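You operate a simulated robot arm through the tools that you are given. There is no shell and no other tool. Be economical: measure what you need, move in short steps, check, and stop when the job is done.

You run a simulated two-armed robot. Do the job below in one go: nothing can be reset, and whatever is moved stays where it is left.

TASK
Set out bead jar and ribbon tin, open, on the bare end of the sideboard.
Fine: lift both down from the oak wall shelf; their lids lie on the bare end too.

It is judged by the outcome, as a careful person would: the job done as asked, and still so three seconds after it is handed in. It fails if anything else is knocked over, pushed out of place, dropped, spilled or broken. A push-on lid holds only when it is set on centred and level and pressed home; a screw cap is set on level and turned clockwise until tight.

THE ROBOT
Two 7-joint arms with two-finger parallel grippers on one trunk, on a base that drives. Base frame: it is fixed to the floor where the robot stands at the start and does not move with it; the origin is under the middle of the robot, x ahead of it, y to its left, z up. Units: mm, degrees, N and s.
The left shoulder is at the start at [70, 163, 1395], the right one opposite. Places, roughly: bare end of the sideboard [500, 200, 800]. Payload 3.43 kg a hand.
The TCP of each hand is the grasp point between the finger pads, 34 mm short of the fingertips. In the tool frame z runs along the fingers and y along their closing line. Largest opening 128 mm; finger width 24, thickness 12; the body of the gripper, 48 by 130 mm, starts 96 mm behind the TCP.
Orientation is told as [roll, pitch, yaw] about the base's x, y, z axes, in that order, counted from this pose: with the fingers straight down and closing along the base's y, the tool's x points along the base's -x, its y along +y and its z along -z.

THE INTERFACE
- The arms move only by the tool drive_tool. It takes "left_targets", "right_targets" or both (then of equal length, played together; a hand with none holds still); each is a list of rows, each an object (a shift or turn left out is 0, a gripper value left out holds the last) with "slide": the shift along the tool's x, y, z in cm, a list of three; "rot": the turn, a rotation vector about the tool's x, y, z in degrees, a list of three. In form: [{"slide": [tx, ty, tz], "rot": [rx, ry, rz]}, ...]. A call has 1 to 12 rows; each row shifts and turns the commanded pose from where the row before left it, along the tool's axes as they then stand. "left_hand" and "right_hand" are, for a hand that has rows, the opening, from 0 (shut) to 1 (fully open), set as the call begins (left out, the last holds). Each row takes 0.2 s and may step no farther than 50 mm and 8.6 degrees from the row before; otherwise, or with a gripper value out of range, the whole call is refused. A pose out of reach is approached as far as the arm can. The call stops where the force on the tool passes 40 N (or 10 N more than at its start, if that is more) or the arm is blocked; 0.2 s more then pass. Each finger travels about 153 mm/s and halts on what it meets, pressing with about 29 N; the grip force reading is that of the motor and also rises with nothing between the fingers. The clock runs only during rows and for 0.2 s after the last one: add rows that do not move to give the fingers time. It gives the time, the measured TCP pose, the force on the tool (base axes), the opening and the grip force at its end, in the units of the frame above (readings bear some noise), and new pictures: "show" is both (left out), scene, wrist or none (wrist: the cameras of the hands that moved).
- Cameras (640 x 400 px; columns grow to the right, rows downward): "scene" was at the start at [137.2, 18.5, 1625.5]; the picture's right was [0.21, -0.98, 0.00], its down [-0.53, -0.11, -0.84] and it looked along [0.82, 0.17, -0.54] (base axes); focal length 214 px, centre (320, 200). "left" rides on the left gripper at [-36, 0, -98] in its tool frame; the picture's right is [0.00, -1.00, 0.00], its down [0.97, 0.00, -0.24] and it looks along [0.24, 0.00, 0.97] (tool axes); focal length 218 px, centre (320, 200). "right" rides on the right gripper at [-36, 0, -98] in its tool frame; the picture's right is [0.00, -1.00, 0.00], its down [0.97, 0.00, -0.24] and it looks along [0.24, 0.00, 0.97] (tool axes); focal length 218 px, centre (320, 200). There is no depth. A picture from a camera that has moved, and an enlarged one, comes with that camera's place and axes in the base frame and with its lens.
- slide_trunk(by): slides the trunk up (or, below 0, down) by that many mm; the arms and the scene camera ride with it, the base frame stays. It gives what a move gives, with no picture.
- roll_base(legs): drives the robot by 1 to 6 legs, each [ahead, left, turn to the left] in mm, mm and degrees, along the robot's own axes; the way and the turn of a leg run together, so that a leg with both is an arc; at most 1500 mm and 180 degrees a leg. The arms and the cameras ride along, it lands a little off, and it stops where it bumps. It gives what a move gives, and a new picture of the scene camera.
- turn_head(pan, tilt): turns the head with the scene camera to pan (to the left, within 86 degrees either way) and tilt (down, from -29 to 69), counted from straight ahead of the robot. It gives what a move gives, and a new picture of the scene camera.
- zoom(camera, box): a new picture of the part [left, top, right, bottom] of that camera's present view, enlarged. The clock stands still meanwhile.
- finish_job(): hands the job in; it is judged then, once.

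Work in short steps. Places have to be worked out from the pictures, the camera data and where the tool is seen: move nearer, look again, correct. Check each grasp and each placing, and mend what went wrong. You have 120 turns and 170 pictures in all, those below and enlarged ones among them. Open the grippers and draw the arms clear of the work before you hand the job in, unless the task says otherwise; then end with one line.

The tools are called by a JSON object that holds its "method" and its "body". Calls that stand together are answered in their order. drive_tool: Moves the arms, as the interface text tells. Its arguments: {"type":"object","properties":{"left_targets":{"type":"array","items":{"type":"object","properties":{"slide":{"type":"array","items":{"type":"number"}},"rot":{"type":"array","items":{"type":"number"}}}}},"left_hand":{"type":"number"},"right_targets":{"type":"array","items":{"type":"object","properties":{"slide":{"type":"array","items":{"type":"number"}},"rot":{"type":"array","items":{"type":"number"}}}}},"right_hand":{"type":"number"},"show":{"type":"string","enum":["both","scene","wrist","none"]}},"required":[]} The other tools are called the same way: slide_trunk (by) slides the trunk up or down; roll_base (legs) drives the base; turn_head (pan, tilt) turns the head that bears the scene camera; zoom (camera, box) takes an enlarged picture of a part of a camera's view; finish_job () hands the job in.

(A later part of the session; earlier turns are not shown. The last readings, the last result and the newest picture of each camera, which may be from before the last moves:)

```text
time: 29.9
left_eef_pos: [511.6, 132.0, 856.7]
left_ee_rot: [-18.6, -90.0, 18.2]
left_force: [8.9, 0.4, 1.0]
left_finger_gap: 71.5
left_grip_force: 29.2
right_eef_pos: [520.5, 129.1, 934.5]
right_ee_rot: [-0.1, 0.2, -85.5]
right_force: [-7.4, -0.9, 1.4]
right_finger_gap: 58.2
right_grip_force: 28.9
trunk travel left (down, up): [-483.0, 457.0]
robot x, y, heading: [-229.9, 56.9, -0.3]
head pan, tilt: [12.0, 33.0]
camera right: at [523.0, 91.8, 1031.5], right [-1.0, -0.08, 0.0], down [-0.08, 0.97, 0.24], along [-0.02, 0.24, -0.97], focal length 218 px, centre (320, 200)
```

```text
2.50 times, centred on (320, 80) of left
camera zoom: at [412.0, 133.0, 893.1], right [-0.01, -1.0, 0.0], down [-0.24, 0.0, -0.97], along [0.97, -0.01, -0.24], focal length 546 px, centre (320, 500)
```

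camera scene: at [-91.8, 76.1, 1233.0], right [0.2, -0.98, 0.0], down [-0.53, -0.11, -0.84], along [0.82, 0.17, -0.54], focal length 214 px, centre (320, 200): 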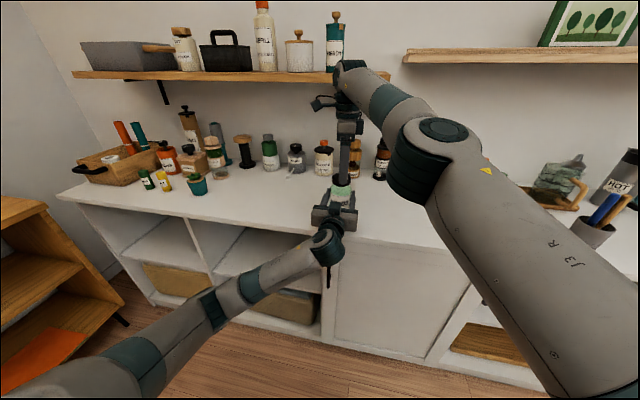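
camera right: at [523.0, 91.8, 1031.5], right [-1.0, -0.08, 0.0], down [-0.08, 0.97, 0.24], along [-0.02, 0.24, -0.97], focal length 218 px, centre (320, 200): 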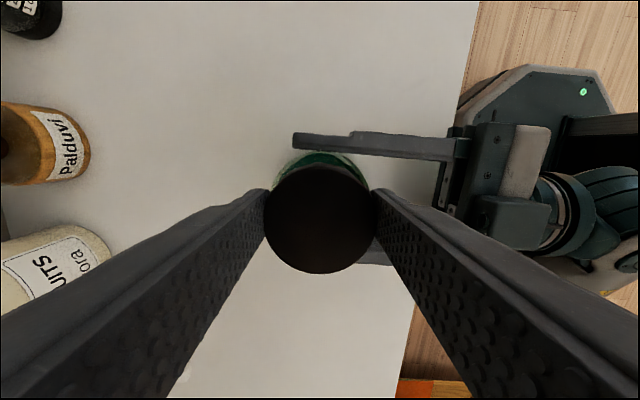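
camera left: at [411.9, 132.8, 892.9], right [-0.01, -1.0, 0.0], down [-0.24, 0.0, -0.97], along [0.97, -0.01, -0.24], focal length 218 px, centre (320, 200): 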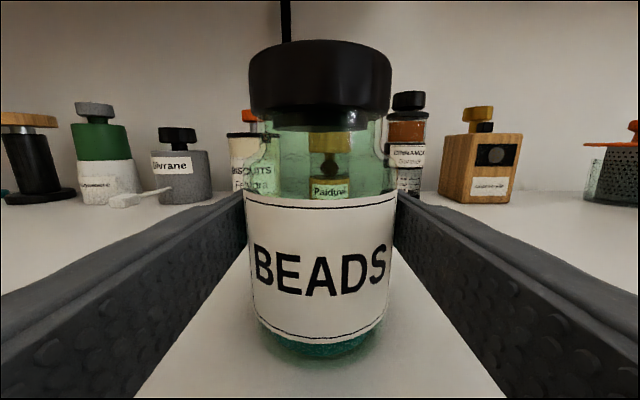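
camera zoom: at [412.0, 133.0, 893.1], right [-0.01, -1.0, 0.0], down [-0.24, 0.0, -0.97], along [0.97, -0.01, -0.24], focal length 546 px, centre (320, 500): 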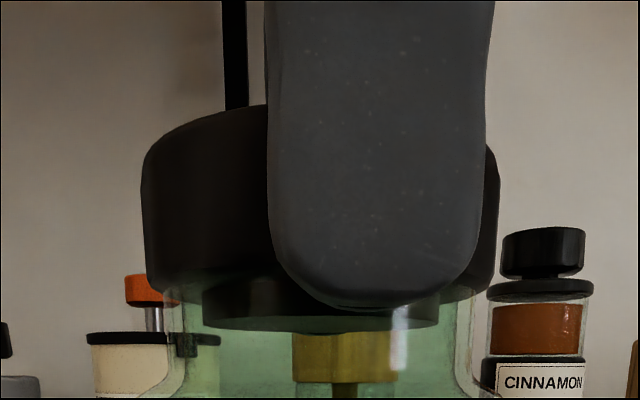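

Cap gripped (58 mm). Turn counter-clockwise 40° and watch forces.

{"method": "drive_tool", "body": {"right_targets": [{"rot": [0, 0, -8]}, {"rot": [0, 0, -8]}, {"rot": [0, 0, -8]}, {"rot": [0, 0, -8], "slide": [0, 0, -0.05]}, {"rot": [0, 0, -8]}], "show": "wrist"}}

{"method": "zoom", "body": {"camera": "left", "box": [160, 0, 480, 400]}}

```text
time: 31.1
left_eef_pos: [510.8, 131.4, 856.5]
left_ee_rot: [-72.1, -90.1, 71.7]
left_force: [-11.3, -6.6, 2.3]
left_finger_gap: 71.1
left_grip_force: 29.0
right_eef_pos: [521.4, 129.2, 934.3]
right_ee_rot: [0.2, 0.0, -45.4]
right_force: [10.9, 6.8, -0.7]
right_finger_gap: 58.3
right_grip_force: 29.1
trunk travel left (down, up): [-483.0, 457.0]
robot x, y, heading: [-228.5, 56.7, -0.5]
head pan, tilt: [12.0, 33.0]
camera right: at [546.2, 101.4, 1032.4], right [-0.71, -0.7, 0.0], down [-0.68, 0.69, 0.24], along [-0.17, 0.17, -0.97], focal length 218 px, centre (320, 200)
```

right: 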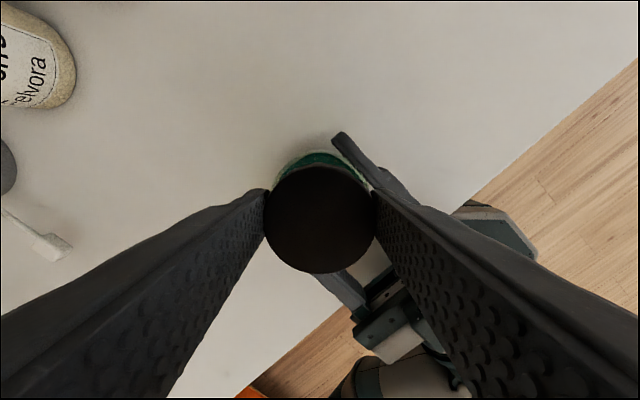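

```text
1.00 times, centred on (320, 200) of left
camera zoom: at [411.3, 131.9, 893.0], right [-0.01, -1.0, 0.0], down [-0.24, 0.0, -0.97], along [0.97, -0.01, -0.24], focal length 218 px, centre (320, 200)
```

zoom: 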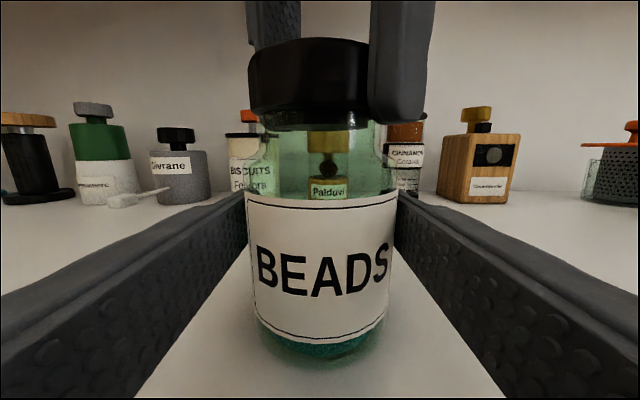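

The jar stays put while the hand turns. Continue counter-clockwise.

{"method": "drive_tool", "body": {"right_targets": [{"rot": [0, 0, -8]}, {"rot": [0, 0, -8]}, {"rot": [0, 0, -8]}, {"rot": [0, 0, -8]}, {"rot": [0, 0, -8]}, {"rot": [0, 0, -8]}, {"rot": [0, 0, -8]}, {"rot": [0, 0, -8]}, {"rot": [0, 0, -8]}, {"rot": [0, 0, -8]}, {"rot": [0, 0, -8]}, {"rot": [0, 0, -8]}], "show": "wrist"}}

{"method": "zoom", "body": {"camera": "left", "box": [160, 0, 480, 400]}}

```text
time: 33.2
left_eef_pos: [510.0, 128.1, 856.7]
left_ee_rot: [-35.2, -89.9, 34.3]
left_force: [1.7, -4.4, 0.3]
left_finger_gap: 70.0
left_grip_force: 28.9
right_eef_pos: [515.4, 127.6, 936.6]
right_ee_rot: [0.4, -0.3, 30.6]
right_force: [-2.8, 0.9, 3.9]
right_finger_gap: 58.5
right_grip_force: 29.1
right hand out of reach, approached as far as the arm can: row 10
trunk travel left (down, up): [-483.0, 457.0]
robot x, y, heading: [-228.7, 58.3, -0.3]
head pan, tilt: [12.0, 33.0]
stopped in row 10 (right hand): the force on the tool passed its limit (the readings are from after the stop); the commanded pose is now the measured one
camera right: at [546.2, 144.1, 1033.6], right [0.51, -0.86, -0.01], down [-0.84, -0.5, 0.24], along [-0.21, -0.11, -0.97], focal length 218 px, centre (320, 200)
```

right: 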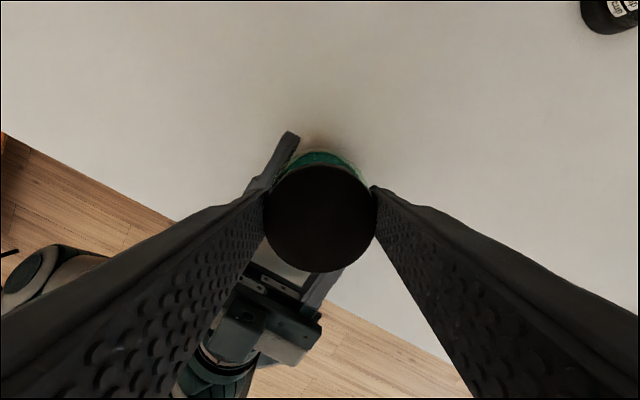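

```text
1.00 times, centred on (320, 200) of left
camera zoom: at [410.8, 129.6, 892.7], right [-0.02, -1.0, 0.0], down [-0.24, 0.0, -0.97], along [0.97, -0.02, -0.24], focal length 218 px, centre (320, 200)
```

zoom: 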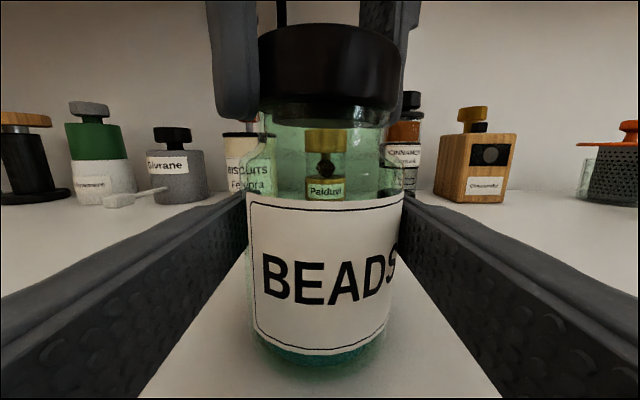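

The cap has risen about 6 mm on the jar while the jar stayed down; wrist limit reached. I try lifting 5 mm gently to see if it's free.

{"method": "drive_tool", "body": {"right_targets": [{"slide": [0, 0, -0.3]}, {"slide": [0, 0, -0.3]}], "show": "none"}}

{"method": "zoom", "body": {"camera": "left", "box": [160, 0, 480, 400]}}

```text
time: 33.8
left_eef_pos: [510.5, 127.7, 858.9]
left_ee_rot: [-147.1, -89.8, 146.2]
left_force: [-4.9, -5.6, 14.4]
left_finger_gap: 69.7
left_grip_force: 29.2
right_eef_pos: [515.8, 127.9, 939.4]
right_ee_rot: [0.5, -0.3, 30.6]
right_force: [4.6, 6.1, -17.4]
right_finger_gap: 58.5
right_grip_force: 28.9
trunk travel left (down, up): [-483.0, 457.0]
robot x, y, heading: [-224.2, 62.0, -0.6]
head pan, tilt: [12.0, 33.0]
```

```text
1.00 times, centred on (320, 200) of left
camera zoom: at [410.8, 130.3, 894.3], right [-0.02, -1.0, 0.0], down [-0.24, 0.0, -0.97], along [0.97, -0.02, -0.24], focal length 218 px, centre (320, 200)
```

zoom: 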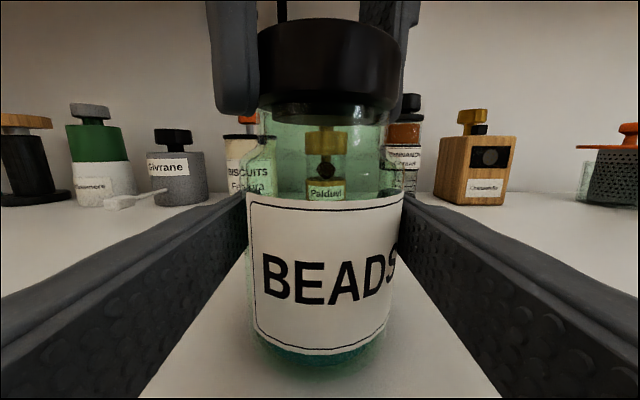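

Still threaded. I relax the lift, open the right gripper, turn it back clockwise about 110° and check centring for another stroke.

{"method": "drive_tool", "body": {"right_targets": [{"slide": [0, 0, 0.5]}], "show": "none"}}

{"method": "drive_tool", "body": {"right_targets": [{}, {}, {"rot": [0, 0, 8.5]}, {"rot": [0, 0, 8.5]}, {"rot": [0, 0, 8.5]}, {"rot": [0, 0, 8.5]}, {"rot": [0, 0, 8.5]}, {"rot": [0, 0, 8.5]}, {"rot": [0, 0, 8.5]}, {"rot": [0, 0, 8.5]}, {"rot": [0, 0, 8.5]}, {"rot": [0, 0, 8.5]}], "right_hand": 0.7, "show": "none"}}

{"method": "drive_tool", "body": {"right_targets": [{"rot": [0, 0, 8.5]}, {"rot": [0, 0, 8.5]}, {"rot": [0, 0, 8.5]}], "show": "wrist"}}

{"method": "zoom", "body": {"camera": "left", "box": [160, 0, 480, 400]}}

```text
time: 34.2
left_eef_pos: [510.1, 129.3, 855.3]
left_ee_rot: [-32.8, -89.9, 31.8]
left_force: [-1.5, -8.5, 9.7]
left_finger_gap: 69.4
left_grip_force: 29.2
right_eef_pos: [515.9, 128.2, 937.6]
right_ee_rot: [0.4, -0.3, 30.7]
right_force: [1.3, 8.1, -5.8]
right_finger_gap: 58.4
right_grip_force: 29.2
trunk travel left (down, up): [-483.0, 457.0]
robot x, y, heading: [-228.5, 59.3, -0.3]
head pan, tilt: [12.0, 33.0]
```

```text
time: 36.8
left_eef_pos: [511.9, 130.4, 855.5]
left_ee_rot: [-27.7, -89.9, 27.0]
left_force: [-0.8, 0.4, -3.1]
left_finger_gap: 69.0
left_grip_force: 29.2
right_eef_pos: [516.7, 128.3, 935.7]
right_ee_rot: [0.2, 0.5, -54.6]
right_force: [-0.6, -0.1, 0.1]
right_finger_gap: 89.4
right_grip_force: 0.1
trunk travel left (down, up): [-483.0, 457.0]
robot x, y, heading: [-228.0, 56.2, -0.5]
head pan, tilt: [12.0, 33.0]
```

```text
time: 37.6
left_eef_pos: [510.7, 130.1, 856.2]
left_ee_rot: [-26.3, -89.9, 25.4]
left_force: [0.2, 0.5, -4.4]
left_finger_gap: 68.9
left_grip_force: 28.8
right_eef_pos: [516.9, 128.4, 935.5]
right_ee_rot: [0.1, 0.6, -80.1]
right_force: [-0.1, -0.3, 0.2]
right_finger_gap: 89.6
right_grip_force: 0.0
trunk travel left (down, up): [-483.0, 457.0]
robot x, y, heading: [-227.0, 57.3, -0.3]
head pan, tilt: [12.0, 33.0]
camera right: at [522.4, 91.1, 1032.9], right [-0.98, -0.17, 0.0], down [-0.17, 0.95, 0.25], along [-0.04, 0.25, -0.97], focal length 218 px, centre (320, 200)
```

right: 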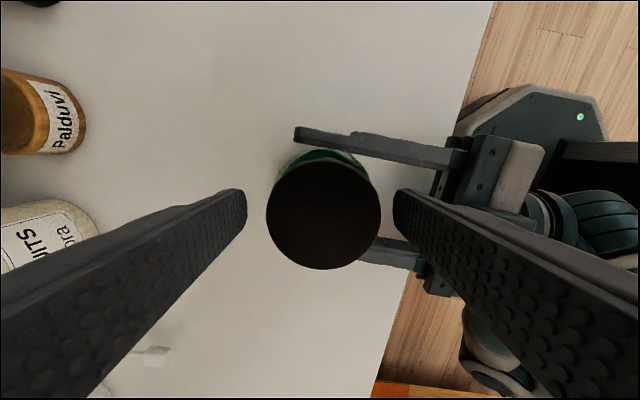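

```text
1.00 times, centred on (320, 200) of left
camera zoom: at [411.5, 130.6, 892.0], right [-0.01, -1.0, 0.0], down [-0.24, 0.0, -0.97], along [0.97, -0.01, -0.24], focal length 218 px, centre (320, 200)
```

zoom: 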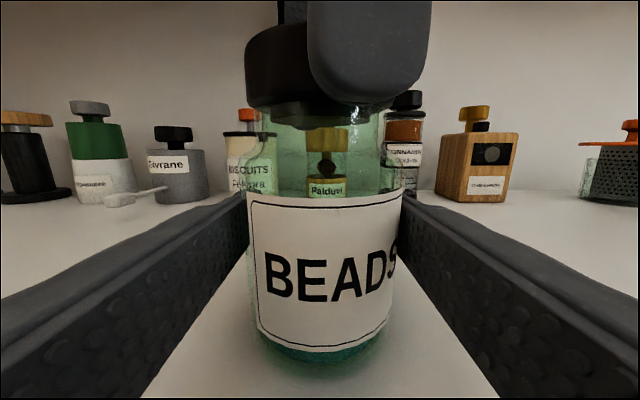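

Cap is ~5 mm toward −y of the hand centre. I correct and wind back another 34° clockwise to gain stroke, then grip.

{"method": "drive_tool", "body": {"right_targets": [{"slide": [-0.4, 0, 0]}, {"rot": [0, 0, 8.5]}, {"rot": [0, 0, 8.5]}, {"rot": [0, 0, 8.5]}, {"rot": [0, 0, 8.5]}], "show": "wrist"}}

{"method": "drive_tool", "body": {"right_targets": [{}, {}, {}], "right_hand": 0, "show": "none"}}

```text
time: 38.8
left_eef_pos: [511.2, 129.1, 855.3]
left_ee_rot: [-26.6, -89.9, 25.7]
left_force: [0.2, 0.4, -1.9]
left_finger_gap: 68.7
left_grip_force: 28.9
right_eef_pos: [517.2, 124.4, 935.0]
right_ee_rot: [-0.3, 0.3, -114.0]
right_force: [0.0, -0.3, 0.6]
right_finger_gap: 89.6
right_grip_force: 0.0
trunk travel left (down, up): [-483.0, 457.0]
robot x, y, heading: [-232.3, 62.3, -0.8]
head pan, tilt: [12.0, 33.0]
camera right: at [502.2, 89.6, 1033.2], right [-0.91, 0.41, 0.0], down [0.4, 0.88, 0.25], along [0.1, 0.23, -0.97], focal length 218 px, centre (320, 200)
```

right: 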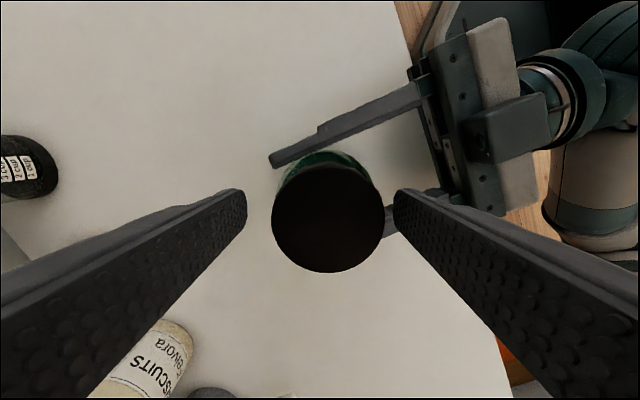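

```text
time: 39.6
left_eef_pos: [511.3, 130.1, 856.3]
left_ee_rot: [-20.4, -89.8, 19.6]
left_force: [8.2, -1.1, -3.0]
left_finger_gap: 66.3
left_grip_force: 29.3
right_eef_pos: [516.8, 125.8, 935.5]
right_ee_rot: [-0.3, 0.4, -113.8]
right_force: [-8.2, 0.2, 0.6]
right_finger_gap: 58.0
right_grip_force: 29.1
trunk travel left (down, up): [-483.0, 457.0]
robot x, y, heading: [-231.4, 57.4, -0.4]
head pan, tilt: [12.0, 33.0]
```

The left grip gap is slowly shrinking (71→66); I look at the jar before turning.

{"method": "zoom", "body": {"camera": "left", "box": [0, 0, 640, 400]}}

{"method": "zoom", "body": {"camera": "scene", "box": [270, 120, 430, 270]}}

```text
1.00 times, centred on (320, 200) of left
camera zoom: at [411.6, 130.7, 891.9], right [-0.01, -1.0, 0.0], down [-0.24, 0.0, -0.97], along [0.97, -0.01, -0.24], focal length 218 px, centre (320, 200)
```

zoom: 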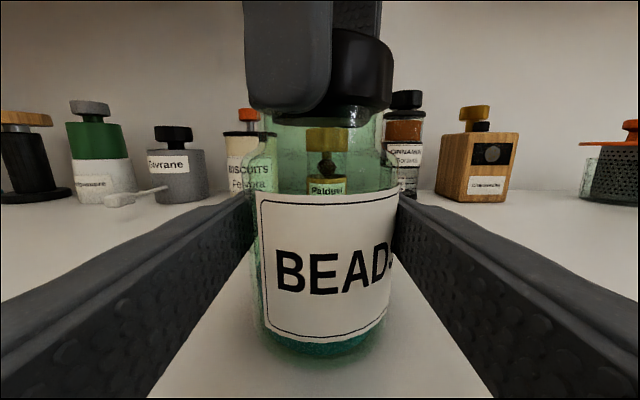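

```text
2.67 times, centred on (350, 195) of scene
camera zoom: at [-91.4, 76.1, 1232.9], right [0.2, -0.98, 0.0], down [-0.53, -0.11, -0.84], along [0.82, 0.17, -0.55], focal length 572 px, centre (240, 213)
```

zoom: 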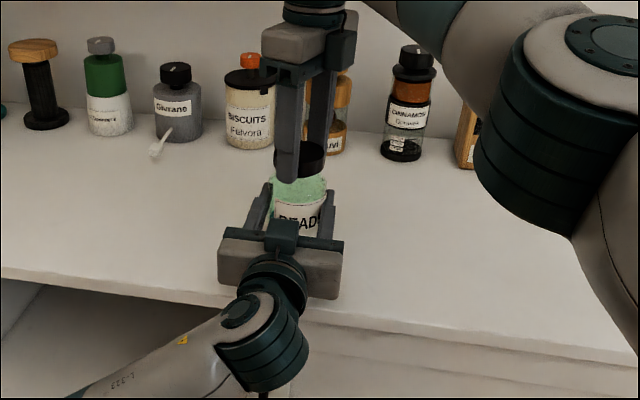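

The jar is upright enough and held. Turn counter-clockwise another ~96°, allowing a slight rise.

{"method": "drive_tool", "body": {"right_targets": [{"rot": [0, 0, -8]}, {"rot": [0, 0, -8]}, {"rot": [0, 0, -8], "slide": [0, 0, -0.03]}, {"rot": [0, 0, -8]}, {"rot": [0, 0, -8], "slide": [0, 0, -0.03]}, {"rot": [0, 0, -8]}, {"rot": [0, 0, -8], "slide": [0, 0, -0.03]}, {"rot": [0, 0, -8]}, {"rot": [0, 0, -8], "slide": [0, 0, -0.03]}, {"rot": [0, 0, -8]}, {"rot": [0, 0, -8]}, {"rot": [0, 0, -8]}], "show": "wrist"}}

{"method": "zoom", "body": {"camera": "left", "box": [0, 0, 640, 400]}}

```text
time: 42.2
left_eef_pos: [510.7, 128.7, 856.1]
left_ee_rot: [-37.4, -89.9, 36.3]
left_force: [-8.6, -13.4, -1.4]
left_finger_gap: 66.4
left_grip_force: 28.9
right_eef_pos: [516.2, 125.4, 935.6]
right_ee_rot: [0.6, 0.3, -17.7]
right_force: [8.6, 13.7, -0.1]
right_finger_gap: 58.3
right_grip_force: 29.1
trunk travel left (down, up): [-483.0, 457.0]
robot x, y, heading: [-231.5, 62.4, -0.6]
head pan, tilt: [12.0, 33.0]
camera right: at [550.3, 112.5, 1034.1], right [-0.3, -0.95, -0.01], down [-0.92, 0.29, 0.25], along [-0.23, 0.08, -0.97], focal length 218 px, centre (320, 200)
```

right: 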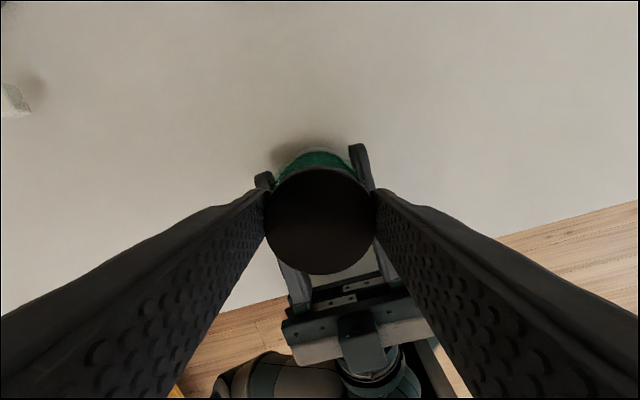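

```text
1.00 times, centred on (320, 200) of left
camera zoom: at [411.1, 130.0, 892.3], right [-0.02, -1.0, 0.0], down [-0.24, 0.0, -0.97], along [0.97, -0.02, -0.24], focal length 218 px, centre (320, 200)
```

zoom: 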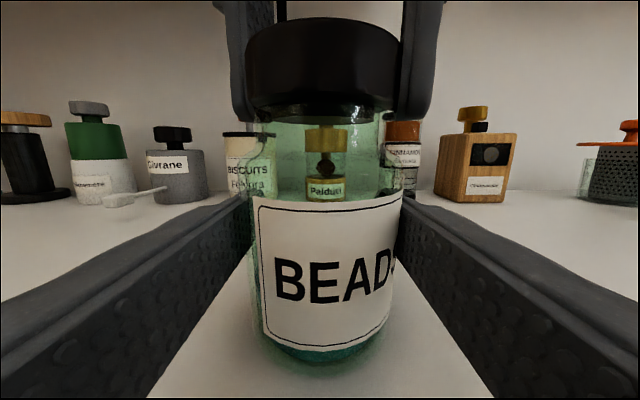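

Continue ~40° more, then test a light lift.

{"method": "drive_tool", "body": {"right_targets": [{"rot": [0, 0, -8]}, {"rot": [0, 0, -8], "slide": [0, 0, -0.03]}, {"rot": [0, 0, -8]}, {"rot": [0, 0, -8]}, {"rot": [0, 0, -7], "slide": [0, 0, -0.03]}], "show": "none"}}

{"method": "drive_tool", "body": {"right_targets": [{"slide": [0, 0, -0.2]}, {"slide": [0, 0, -0.2]}], "show": "none"}}

{"method": "zoom", "body": {"camera": "left", "box": [0, 0, 640, 400]}}

```text
time: 43.4
left_eef_pos: [509.4, 128.9, 855.1]
left_ee_rot: [-21.2, -89.7, 20.2]
left_force: [1.1, -27.8, -3.4]
left_finger_gap: 67.0
left_grip_force: 29.0
right_eef_pos: [516.8, 126.7, 937.6]
right_ee_rot: [0.6, -0.1, 21.3]
right_force: [-1.4, 26.8, 1.8]
right_finger_gap: 58.4
right_grip_force: 28.8
trunk travel left (down, up): [-483.0, 457.0]
robot x, y, heading: [-231.9, 58.7, -0.4]
head pan, tilt: [12.0, 33.0]
```

```text
time: 44.0
left_eef_pos: [512.2, 129.2, 856.5]
left_ee_rot: [-19.4, -89.9, 18.5]
left_force: [4.4, -24.4, -0.7]
left_finger_gap: 68.5
left_grip_force: 28.9
right_eef_pos: [516.6, 125.2, 941.8]
right_ee_rot: [0.6, 0.0, 21.2]
right_force: [-5.3, 24.4, -1.9]
right_finger_gap: 58.3
right_grip_force: 28.7
trunk travel left (down, up): [-483.0, 457.0]
robot x, y, heading: [-227.9, 59.4, -0.3]
head pan, tilt: [12.0, 33.0]
```

```text
1.00 times, centred on (320, 200) of left
camera zoom: at [411.5, 130.8, 892.2], right [-0.01, -1.0, 0.0], down [-0.24, 0.0, -0.97], along [0.97, -0.01, -0.24], focal length 218 px, centre (320, 200)
```

zoom: 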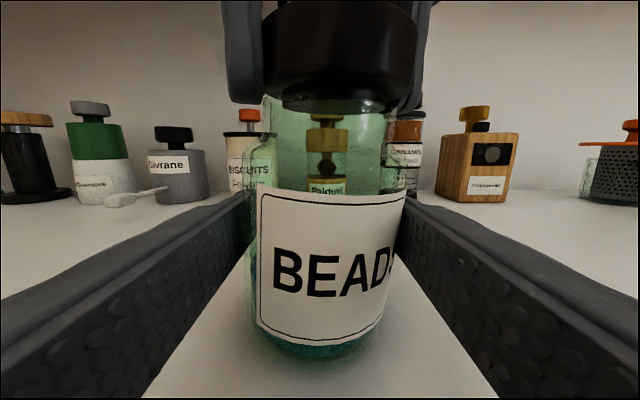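

The cap rises freely now with little vertical force but a sideways strain (hand ~4 mm too far −y). I relieve that and lift a bit more.

{"method": "drive_tool", "body": {"right_targets": [{"slide": [-0.12, 0.3, 0]}, {"slide": [0, 0, -0.2]}, {"slide": [0, 0, -0.2]}], "show": "none"}}

{"method": "zoom", "body": {"camera": "left", "box": [0, 0, 640, 400]}}

```text
time: 44.8
left_eef_pos: [511.3, 131.3, 856.0]
left_ee_rot: [-25.9, -89.8, 25.3]
left_force: [-0.2, 0.8, -1.6]
left_finger_gap: 66.1
left_grip_force: 28.6
right_eef_pos: [518.6, 124.3, 945.9]
right_ee_rot: [0.3, -0.2, 20.8]
right_force: [0.0, 0.3, 0.4]
right_finger_gap: 58.3
right_grip_force: 28.4
trunk travel left (down, up): [-483.0, 457.0]
robot x, y, heading: [-227.1, 57.5, -0.5]
head pan, tilt: [12.0, 33.0]
```

```text
1.00 times, centred on (320, 200) of left
camera zoom: at [411.8, 131.9, 892.0], right [-0.01, -1.0, 0.0], down [-0.24, 0.0, -0.97], along [0.97, -0.01, -0.24], focal length 218 px, centre (320, 200)
```

zoom: 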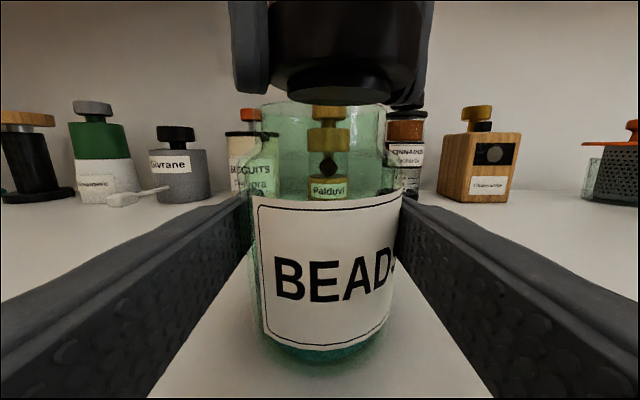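

The cap is free. Lift it 60 mm and carry it to the right, to about [510, 20].

{"method": "drive_tool", "body": {"right_targets": [{"slide": [0, 0, -2]}, {"slide": [0, 0, -4]}, {"slide": [1.49, -3.14, 0]}, {"slide": [1.49, -3.14, 0]}, {"slide": [1.49, -3.14, 0]}]}}

```text
time: 46.0
left_eef_pos: [510.0, 127.9, 856.3]
left_ee_rot: [6.8, -89.9, -7.7]
left_force: [-0.5, -0.8, -2.4]
left_finger_gap: 66.4
left_grip_force: 29.1
right_eef_pos: [497.6, 18.8, 999.4]
right_ee_rot: [0.6, -0.1, 21.1]
right_force: [0.5, -0.1, 0.1]
right_finger_gap: 57.9
right_grip_force: 28.6
right hand out of reach, approached as far as the arm can: row 1, 2
trunk travel left (down, up): [-483.0, 457.0]
robot x, y, heading: [-229.8, 56.0, -0.5]
head pan, tilt: [12.0, 33.0]
camera scene: at [-91.2, 74.2, 1232.9], right [0.2, -0.98, 0.0], down [-0.53, -0.11, -0.84], along [0.82, 0.17, -0.55], focal length 214 px, centre (320, 200)
camera right: at [530.8, 29.4, 1097.3], right [0.36, -0.93, -0.01], down [-0.91, -0.35, 0.24], along [-0.23, -0.08, -0.97], focal length 218 px, centre (320, 200)
```

scene: 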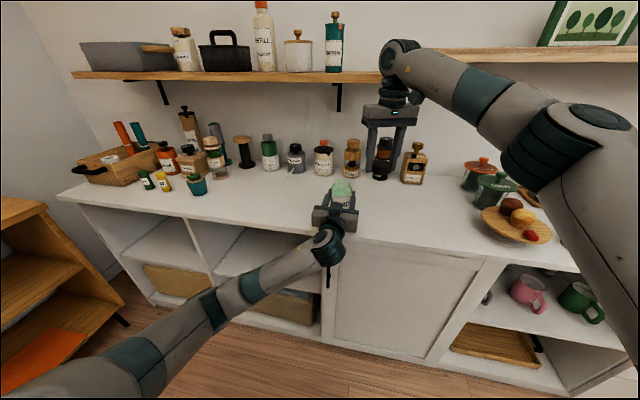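
right: 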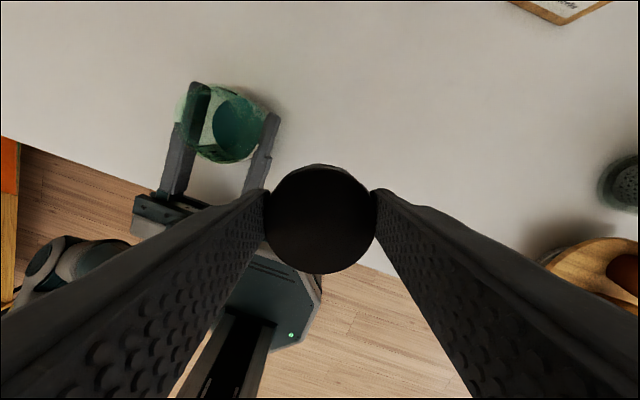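

Surface below is clear. Descend to ~850, then finish with fine steps.

{"method": "drive_tool", "body": {"right_targets": [{"slide": [0, 0, 4.8]}, {"slide": [0, 0, 4.8]}, {"slide": [0, 0, 4.5]}], "show": "wrist"}}

{"method": "drive_tool", "body": {"right_targets": [{"slide": [0, 0, 0.5]}, {"slide": [0, 0, 0.4]}, {"slide": [0, 0, 0.3]}], "show": "none"}}

```text
time: 46.8
left_eef_pos: [511.1, 129.6, 856.1]
left_ee_rot: [-15.9, -89.8, 15.0]
left_force: [-0.2, -0.6, -3.1]
left_finger_gap: 66.2
left_grip_force: 28.8
right_eef_pos: [496.5, 22.0, 857.6]
right_ee_rot: [0.6, -0.1, 21.1]
right_force: [0.0, -0.5, -0.2]
right_finger_gap: 57.7
right_grip_force: 29.0
trunk travel left (down, up): [-483.0, 457.0]
robot x, y, heading: [-227.9, 61.0, -0.6]
head pan, tilt: [12.0, 33.0]
camera right: at [530.1, 32.0, 953.9], right [0.36, -0.93, -0.01], down [-0.91, -0.35, 0.24], along [-0.23, -0.08, -0.97], focal length 218 px, centre (320, 200)
```

right: 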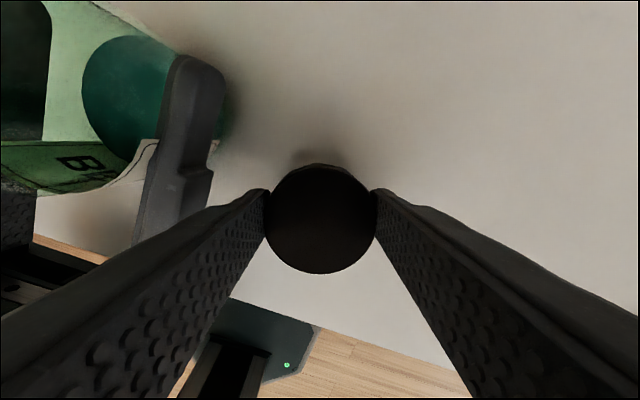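

```text
time: 47.6
left_eef_pos: [510.4, 130.2, 856.7]
left_ee_rot: [-23.1, -89.9, 22.3]
left_force: [-0.6, 0.2, -3.6]
left_finger_gap: 66.5
left_grip_force: 29.1
right_eef_pos: [497.1, 21.6, 845.4]
right_ee_rot: [0.5, -0.2, 21.1]
right_force: [-0.9, 0.2, -0.7]
right_finger_gap: 57.8
right_grip_force: 29.9
trunk travel left (down, up): [-483.0, 457.0]
robot x, y, heading: [-229.2, 59.5, -0.5]
head pan, tilt: [12.0, 33.0]
```

Not touching yet at 845; continue 2–3 mm steps.

{"method": "drive_tool", "body": {"right_targets": [{"slide": [0, 0, 0.3]}, {"slide": [0, 0, 0.2]}, {}], "show": "none"}}

{"method": "drive_tool", "body": {"right_targets": [{"slide": [0, 0, 0.2]}, {"slide": [0, 0, 0.2]}, {}], "show": "none"}}

```text
time: 48.4
left_eef_pos: [511.3, 130.1, 855.0]
left_ee_rot: [-24.7, -89.9, 24.0]
left_force: [-0.5, -0.1, -3.1]
left_finger_gap: 66.3
left_grip_force: 29.4
right_eef_pos: [496.7, 21.5, 840.3]
right_ee_rot: [0.5, 0.0, 21.2]
right_force: [0.5, 0.4, 0.7]
right_finger_gap: 58.0
right_grip_force: 28.8
trunk travel left (down, up): [-483.0, 457.0]
robot x, y, heading: [-228.7, 59.4, -0.4]
head pan, tilt: [12.0, 33.0]
```

```text
time: 49.2
left_eef_pos: [511.4, 130.1, 855.2]
left_ee_rot: [-26.8, -89.9, 26.0]
left_force: [0.2, 1.1, -3.3]
left_finger_gap: 66.5
left_grip_force: 28.4
right_eef_pos: [496.9, 22.8, 836.1]
right_ee_rot: [0.6, -0.1, 21.0]
right_force: [-0.3, 0.2, -0.2]
right_finger_gap: 58.1
right_grip_force: 29.3
trunk travel left (down, up): [-483.0, 457.0]
robot x, y, heading: [-231.0, 55.9, -0.5]
head pan, tilt: [12.0, 33.0]
```

{"method": "drive_tool", "body": {"right_targets": [{"slide": [0, 0, 0.15]}, {"slide": [0, 0, 0.1]}, {}], "show": "wrist"}}

```text
time: 50.0
left_eef_pos: [510.1, 130.2, 855.4]
left_ee_rot: [-28.1, -89.9, 27.4]
left_force: [-0.7, -0.6, -3.0]
left_finger_gap: 66.2
left_grip_force: 28.7
right_eef_pos: [496.4, 22.0, 834.3]
right_ee_rot: [0.5, -0.1, 21.1]
right_force: [0.1, 0.0, 1.7]
right_finger_gap: 58.0
right_grip_force: 29.3
trunk travel left (down, up): [-483.0, 457.0]
robot x, y, heading: [-225.5, 56.2, -0.5]
head pan, tilt: [12.0, 33.0]
camera right: at [529.3, 32.7, 932.3], right [0.36, -0.93, -0.01], down [-0.91, -0.35, 0.24], along [-0.22, -0.08, -0.97], focal length 218 px, centre (320, 200)
```

right: 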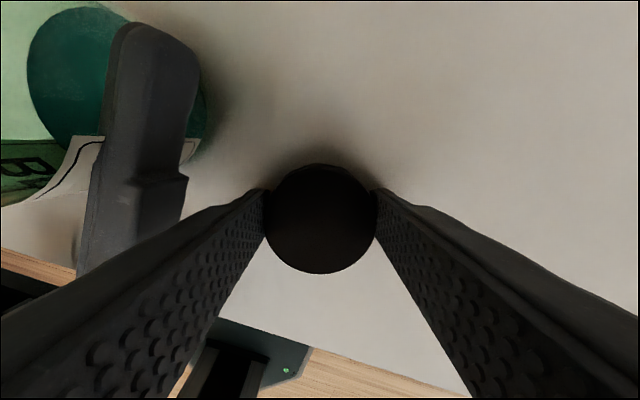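

Contact begins at 834 (surface ≈800). Open slightly and rise straight up.

{"method": "drive_tool", "body": {"right_targets": [{}, {}, {"slide": [0, 0, -3]}, {"slide": [0, 0, -4.5]}, {"slide": [0, 0, -4.5]}, {"slide": [0, 0, -3]}], "right_hand": 0.6, "show": "wrist"}}

{"method": "zoom", "body": {"camera": "left", "box": [0, 0, 640, 400]}}

```text
time: 51.4
left_eef_pos: [511.5, 129.6, 856.2]
left_ee_rot: [-33.5, -89.9, 32.7]
left_force: [0.2, -0.3, -3.3]
left_finger_gap: 66.3
left_grip_force: 29.2
right_eef_pos: [496.1, 21.2, 986.9]
right_ee_rot: [0.5, -0.2, 21.1]
right_force: [-0.4, 0.6, -1.2]
right_finger_gap: 76.8
right_grip_force: 0.1
trunk travel left (down, up): [-483.0, 457.0]
robot x, y, heading: [-229.5, 55.7, -0.7]
head pan, tilt: [12.0, 33.0]
camera right: at [528.5, 32.0, 1084.6], right [0.36, -0.93, -0.01], down [-0.91, -0.35, 0.24], along [-0.23, -0.08, -0.97], focal length 218 px, centre (320, 200)
```

right: 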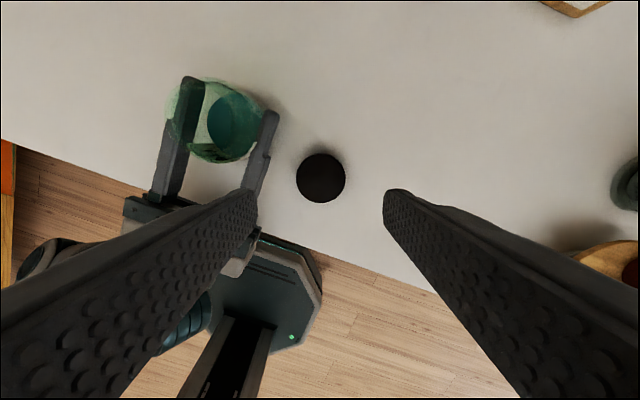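

```text
1.00 times, centred on (320, 200) of left
camera zoom: at [411.2, 130.7, 892.2], right [-0.01, -1.0, 0.0], down [-0.24, 0.0, -0.97], along [0.97, -0.01, -0.24], focal length 218 px, centre (320, 200)
```

zoom: 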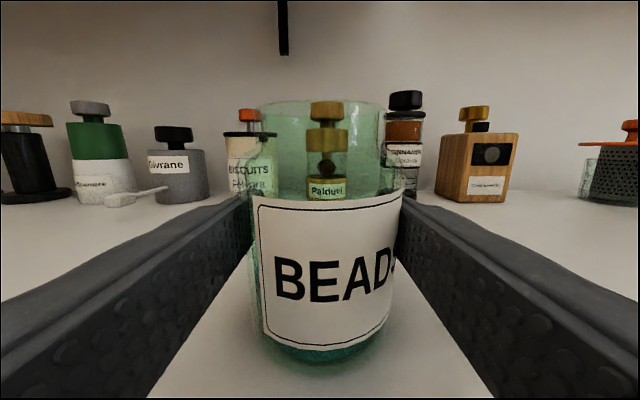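

Cap is placed. The jar hangs slightly tilted (~3.5°) in the left grip; I level it, then lower until it touches.

{"method": "drive_tool", "body": {"left_targets": [{"slide": [-0.1, 0, 0]}, {"rot": [0, 0, 3.5]}, {}], "show": "none"}}

{"method": "drive_tool", "body": {"left_targets": [{"slide": [0.2, 0, 0]}, {}], "show": "wrist"}}

```text
time: 52.2
left_eef_pos: [510.3, 130.5, 857.2]
left_ee_rot: [88.0, -86.7, -88.8]
left_force: [0.6, 0.1, -2.4]
left_finger_gap: 66.4
left_grip_force: 29.3
right_eef_pos: [497.0, 22.1, 986.7]
right_ee_rot: [0.5, -0.1, 21.1]
right_force: [-0.1, 0.8, -0.1]
right_finger_gap: 76.6
right_grip_force: 0.1
trunk travel left (down, up): [-483.0, 457.0]
robot x, y, heading: [-230.4, 57.9, -0.4]
head pan, tilt: [12.0, 33.0]
```

```text
time: 52.8
left_eef_pos: [511.4, 130.2, 857.2]
left_ee_rot: [90.7, -86.6, -91.5]
left_force: [2.4, 1.1, 4.7]
left_finger_gap: 66.2
left_grip_force: 28.0
right_eef_pos: [495.0, 22.7, 986.3]
right_ee_rot: [0.5, -0.1, 21.1]
right_force: [0.3, -0.2, -1.1]
right_finger_gap: 76.6
right_grip_force: 0.1
trunk travel left (down, up): [-483.0, 457.0]
robot x, y, heading: [-225.8, 56.3, -0.3]
head pan, tilt: [12.0, 33.0]
camera left: at [410.9, 128.8, 892.7], right [-0.01, -1.0, -0.06], down [-0.24, 0.06, -0.97], along [0.97, 0.0, -0.24], focal length 218 px, centre (320, 200)
```

left: 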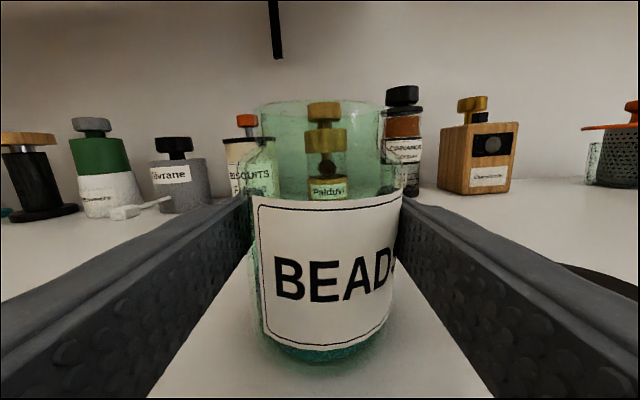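

The jar is on the surface and level. Open the left gripper and look.

{"method": "drive_tool", "body": {"left_targets": [{}, {}, {"rot": [0, 0, -3.4]}], "left_hand": 0.8, "show": "both"}}

```text
time: 53.6
left_eef_pos: [510.4, 129.3, 855.3]
left_ee_rot: [20.6, -90.0, -21.4]
left_force: [-0.4, -0.7, 0.1]
left_finger_gap: 102.1
left_grip_force: 0.0
right_eef_pos: [494.9, 22.3, 986.1]
right_ee_rot: [0.4, 0.0, 21.2]
right_force: [-0.1, -0.9, 0.5]
right_finger_gap: 76.9
right_grip_force: 0.1
trunk travel left (down, up): [-483.0, 457.0]
robot x, y, heading: [-223.9, 56.7, -0.4]
head pan, tilt: [12.0, 33.0]
camera scene: at [-91.8, 75.8, 1233.0], right [0.2, -0.98, 0.0], down [-0.53, -0.11, -0.84], along [0.82, 0.17, -0.54], focal length 214 px, centre (320, 200)
camera left: at [411.4, 130.2, 891.5], right [-0.01, -1.0, 0.0], down [-0.24, 0.0, -0.97], along [0.97, -0.01, -0.24], focal length 218 px, centre (320, 200)
```

scene: 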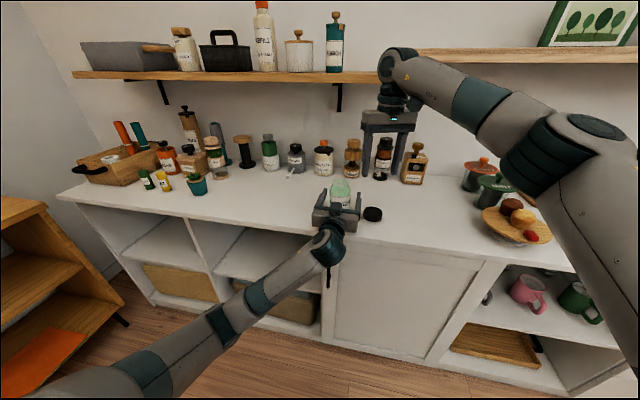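
left: 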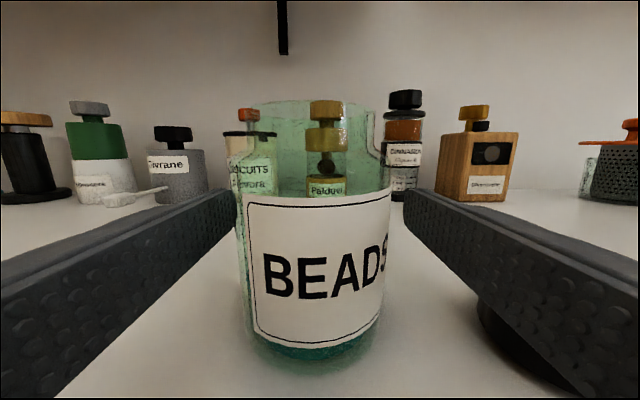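

The jar stands open and level. I centre the left hand around it (+6 mm), then back the base away 260 mm.

{"method": "drive_tool", "body": {"left_targets": [{"slide": [0, 0.6, 0]}], "show": "none"}}

{"method": "roll_base", "body": {"legs": [[-260, 0, 0]]}}

```text
time: 54.0
left_eef_pos: [510.2, 135.8, 855.8]
left_ee_rot: [17.8, -89.8, -18.7]
left_force: [-1.2, -0.1, -1.2]
left_finger_gap: 102.5
left_grip_force: 0.0
right_eef_pos: [496.3, 20.9, 987.1]
right_ee_rot: [0.4, -0.2, 21.1]
right_force: [-0.4, 0.3, -1.2]
right_finger_gap: 77.1
right_grip_force: 0.0
trunk travel left (down, up): [-483.0, 457.0]
robot x, y, heading: [-229.2, 55.7, -0.4]
head pan, tilt: [12.0, 33.0]
```

```text
time: 55.9
left_eef_pos: [253.2, 138.9, 856.8]
left_ee_rot: [40.9, -89.9, -41.4]
left_force: [-0.3, 0.3, 0.4]
left_finger_gap: 102.5
left_grip_force: 0.0
right_eef_pos: [237.4, 24.0, 987.0]
right_ee_rot: [0.6, -0.3, 21.2]
right_force: [0.1, 0.1, 0.3]
right_finger_gap: 76.8
right_grip_force: 0.1
trunk travel left (down, up): [-483.0, 457.0]
robot x, y, heading: [-484.7, 61.3, -0.2]
head pan, tilt: [12.0, 33.0]
camera scene: at [-350.5, 77.6, 1233.1], right [0.2, -0.98, 0.0], down [-0.53, -0.11, -0.84], along [0.82, 0.17, -0.54], focal length 214 px, centre (320, 200)
```

scene: 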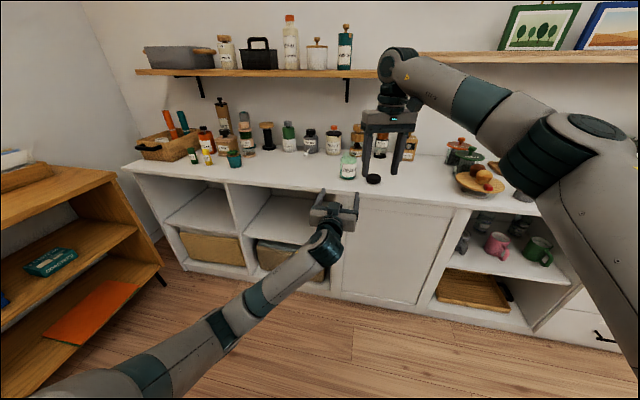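

Jar and cap stand well. Raise the trunk 392 mm, lift and pull the left arm back above shelf clutter, and turn the right hand to yaw ≈ −110° (fingers clear of the tin's wooden tabs).

{"method": "slide_trunk", "body": {"by": 392}}

{"method": "drive_tool", "body": {"left_targets": [{"slide": [-4.5, 0, -1.3]}, {"slide": [-4.5, 0, -1.3]}, {"slide": [-4.5, 0, -1.3]}, {"slide": [-4.5, 0, -1.3]}, {"slide": [-4.5, 0, -1.3]}, {"slide": [-4.5, 0, -1.3]}, {"slide": [0, 1, -3]}, {"slide": [0, 1, -3]}], "right_targets": [{"rot": [0, 0, 8.4]}, {"rot": [0, 0, 8.4]}, {"rot": [0, 0, 8.4]}, {"rot": [0, 0, 8.4]}, {"rot": [0, 0, 8.4]}, {"rot": [0, 0, 8.4]}, {"rot": [0, 0, 8.4]}, {"rot": [0, 0, 8.4]}], "show": "none"}}

{"method": "drive_tool", "body": {"right_targets": [{"rot": [0, 0, 8.4], "slide": [0, 0, -0.8]}, {"rot": [0, 0, 8.4], "slide": [0, 0, -0.8]}, {"rot": [0, 0, 8.4], "slide": [0, 0, -0.8]}, {"rot": [0, 0, 8.4], "slide": [0, 0, -0.8]}, {"rot": [0, 0, 8.4], "slide": [0, 0, -0.8]}, {"rot": [0, 0, 8.4], "slide": [0, 0, -0.8]}, {"rot": [0, 0, 8.4], "slide": [0, 0, -0.8]}, {"rot": [0, 0, 5], "slide": [0, 0, -0.8]}], "right_hand": 0.75}}

```text
time: 59.6
left_eef_pos: [253.4, 138.8, 1246.9]
left_ee_rot: [23.0, -89.9, -23.7]
left_force: [-0.6, 0.4, -0.8]
left_finger_gap: 102.1
left_grip_force: 0.0
right_eef_pos: [239.8, 24.2, 1379.0]
right_ee_rot: [0.5, -0.1, 21.1]
right_force: [-0.2, 0.4, -0.1]
right_finger_gap: 76.6
right_grip_force: 0.0
trunk travel left (down, up): [-875.0, 65.0]
robot x, y, heading: [-482.5, 60.7, -0.2]
head pan, tilt: [12.0, 33.0]
```

```text
time: 60.6
left_eef_pos: [213.4, 138.8, 1387.0]
left_ee_rot: [21.2, -88.0, -21.2]
left_force: [-0.1, 1.4, -2.6]
left_finger_gap: 101.9
left_grip_force: 0.0
right_eef_pos: [233.6, 25.8, 1386.2]
right_ee_rot: [1.0, 0.2, -6.9]
right_force: [0.0, -2.0, 3.5]
right_finger_gap: 76.4
right_grip_force: 0.0
trunk travel left (down, up): [-875.0, 65.0]
robot x, y, heading: [-486.5, 62.7, -0.2]
head pan, tilt: [12.0, 33.0]
stopped in row 4 (left hand): the force on the tool passed its limit (the readings are from after the stop); the commanded pose is now the measured one
```

```text
time: 62.4
left_eef_pos: [212.3, 140.8, 1387.2]
left_ee_rot: [19.7, -88.0, -19.9]
left_force: [-0.6, -0.1, -0.4]
left_finger_gap: 102.3
left_grip_force: 0.1
right_eef_pos: [234.5, 25.9, 1449.4]
right_ee_rot: [0.3, 0.9, -70.6]
right_force: [0.0, 0.1, 1.2]
right_finger_gap: 95.8
right_grip_force: 0.1
trunk travel left (down, up): [-875.0, 65.0]
robot x, y, heading: [-487.1, 60.5, -0.1]
head pan, tilt: [12.0, 33.0]
camera scene: at [-349.7, 77.8, 1625.0], right [0.2, -0.98, 0.0], down [-0.53, -0.11, -0.84], along [0.82, 0.17, -0.54], focal length 214 px, centre (320, 200)
camera right: at [245.8, -11.5, 1546.0], right [-0.94, -0.33, -0.01], down [-0.32, 0.91, 0.26], along [-0.08, 0.24, -0.97], focal length 218 px, centre (320, 200)
```

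scene: 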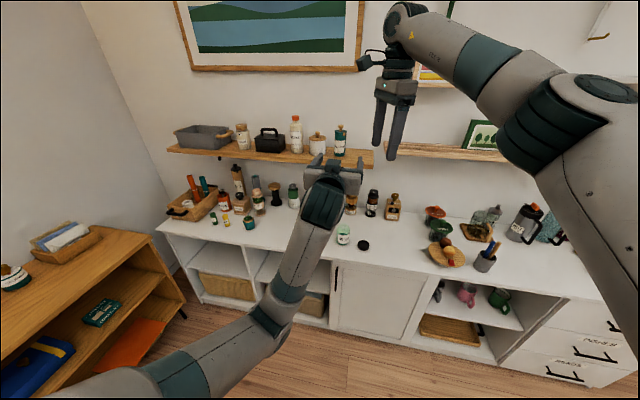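
right: 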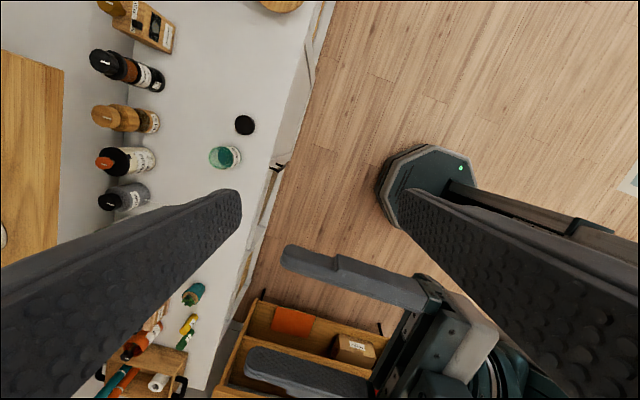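

The hands touched each other but nothing was harmed. I separate them sideways and finish the right-hand turn.

{"method": "drive_tool", "body": {"left_targets": [{"slide": [0, 3, 0]}, {"slide": [0, 3, 0]}, {"slide": [0, 3, 0]}, {}, {}, {}, {}, {}], "right_targets": [{"slide": [-4.6, -1.7, 0]}, {"slide": [-4.6, -1.7, 0]}, {"slide": [-4.6, -1.7, 0]}, {"rot": [0, 0, 8]}, {"rot": [0, 0, 8]}, {"rot": [0, 0, 8]}, {"rot": [0, 0, 8]}, {"rot": [0, 0, 7]}], "show": "none"}}

{"method": "drive_tool", "body": {"left_targets": [{"slide": [-4, 0, 0], "rot": [0, -2, 0]}, {"slide": [-4, 0, 0]}, {"slide": [-4, 0, 0]}, {"slide": [0, 0, -3]}, {"slide": [0, 0, -3]}]}}

```text
time: 64.2
left_eef_pos: [214.2, 229.5, 1388.1]
left_ee_rot: [19.8, -88.1, -19.9]
left_force: [-0.3, 0.2, 0.8]
left_finger_gap: 102.4
left_grip_force: 0.1
right_eef_pos: [233.5, -121.7, 1447.4]
right_ee_rot: [-0.3, 1.0, -109.7]
right_force: [0.4, -0.4, 0.4]
right_finger_gap: 96.1
right_grip_force: 0.1
trunk travel left (down, up): [-875.0, 65.0]
robot x, y, heading: [-488.2, 59.2, -0.5]
head pan, tilt: [12.0, 33.0]
```

```text
time: 65.4
left_eef_pos: [155.1, 227.8, 1508.8]
left_ee_rot: [109.0, -89.3, -109.2]
left_force: [-0.5, 0.2, 0.4]
left_finger_gap: 102.6
left_grip_force: 0.1
right_eef_pos: [233.2, -121.4, 1447.5]
right_ee_rot: [-0.2, 0.9, -109.6]
right_force: [-0.5, 0.4, 0.1]
right_finger_gap: 95.9
right_grip_force: 0.1
trunk travel left (down, up): [-875.0, 65.0]
robot x, y, heading: [-485.3, 60.2, -0.3]
head pan, tilt: [12.0, 33.0]
camera scene: at [-350.5, 77.2, 1625.1], right [0.2, -0.98, 0.0], down [-0.53, -0.11, -0.84], along [0.82, 0.17, -0.54], focal length 214 px, centre (320, 200)
camera left: at [55.4, 228.1, 1544.1], right [0.0, -1.0, -0.01], down [-0.24, 0.01, -0.97], along [0.97, 0.0, -0.24], focal length 218 px, centre (320, 200)
```

scene: 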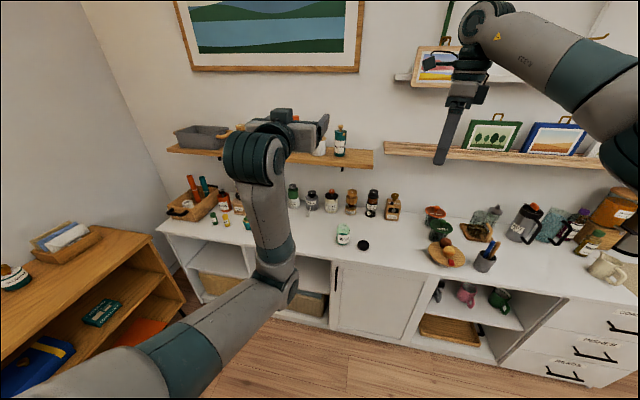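
left: 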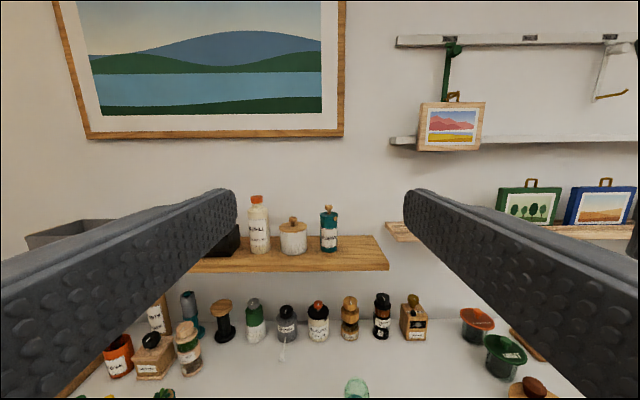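

Hands are apart. I drive left 318 mm and then ahead 420 mm to bring the right hand high near the tin ([740,196]), left arm staying in front of the shelf.

{"method": "roll_base", "body": {"legs": [[0, 318, 0], [250, 0, 0]]}}

```text
time: 68.9
left_eef_pos: [405.0, 550.4, 1508.7]
left_ee_rot: [115.8, -89.3, -115.6]
left_force: [-0.6, 0.4, 0.3]
left_finger_gap: 102.3
left_grip_force: 0.0
right_eef_pos: [483.1, 199.9, 1447.6]
right_ee_rot: [-0.4, 0.9, -109.4]
right_force: [0.3, -0.5, -0.8]
right_finger_gap: 96.3
right_grip_force: 0.0
trunk travel left (down, up): [-875.0, 65.0]
robot x, y, heading: [-234.7, 375.9, 0.1]
head pan, tilt: [12.0, 33.0]
camera scene: at [-101.0, 395.6, 1625.3], right [0.21, -0.98, 0.0], down [-0.53, -0.11, -0.84], along [0.82, 0.18, -0.54], focal length 214 px, centre (320, 200)
```

scene: 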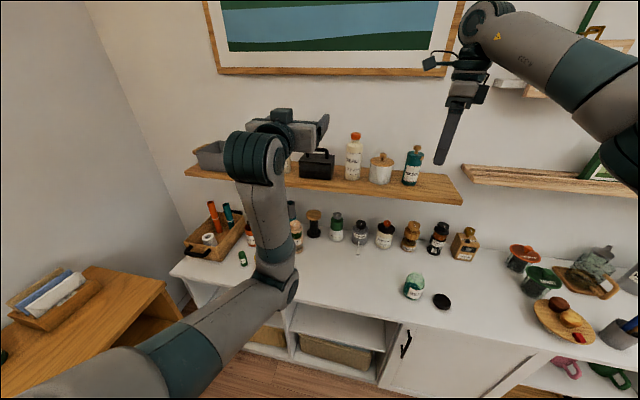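

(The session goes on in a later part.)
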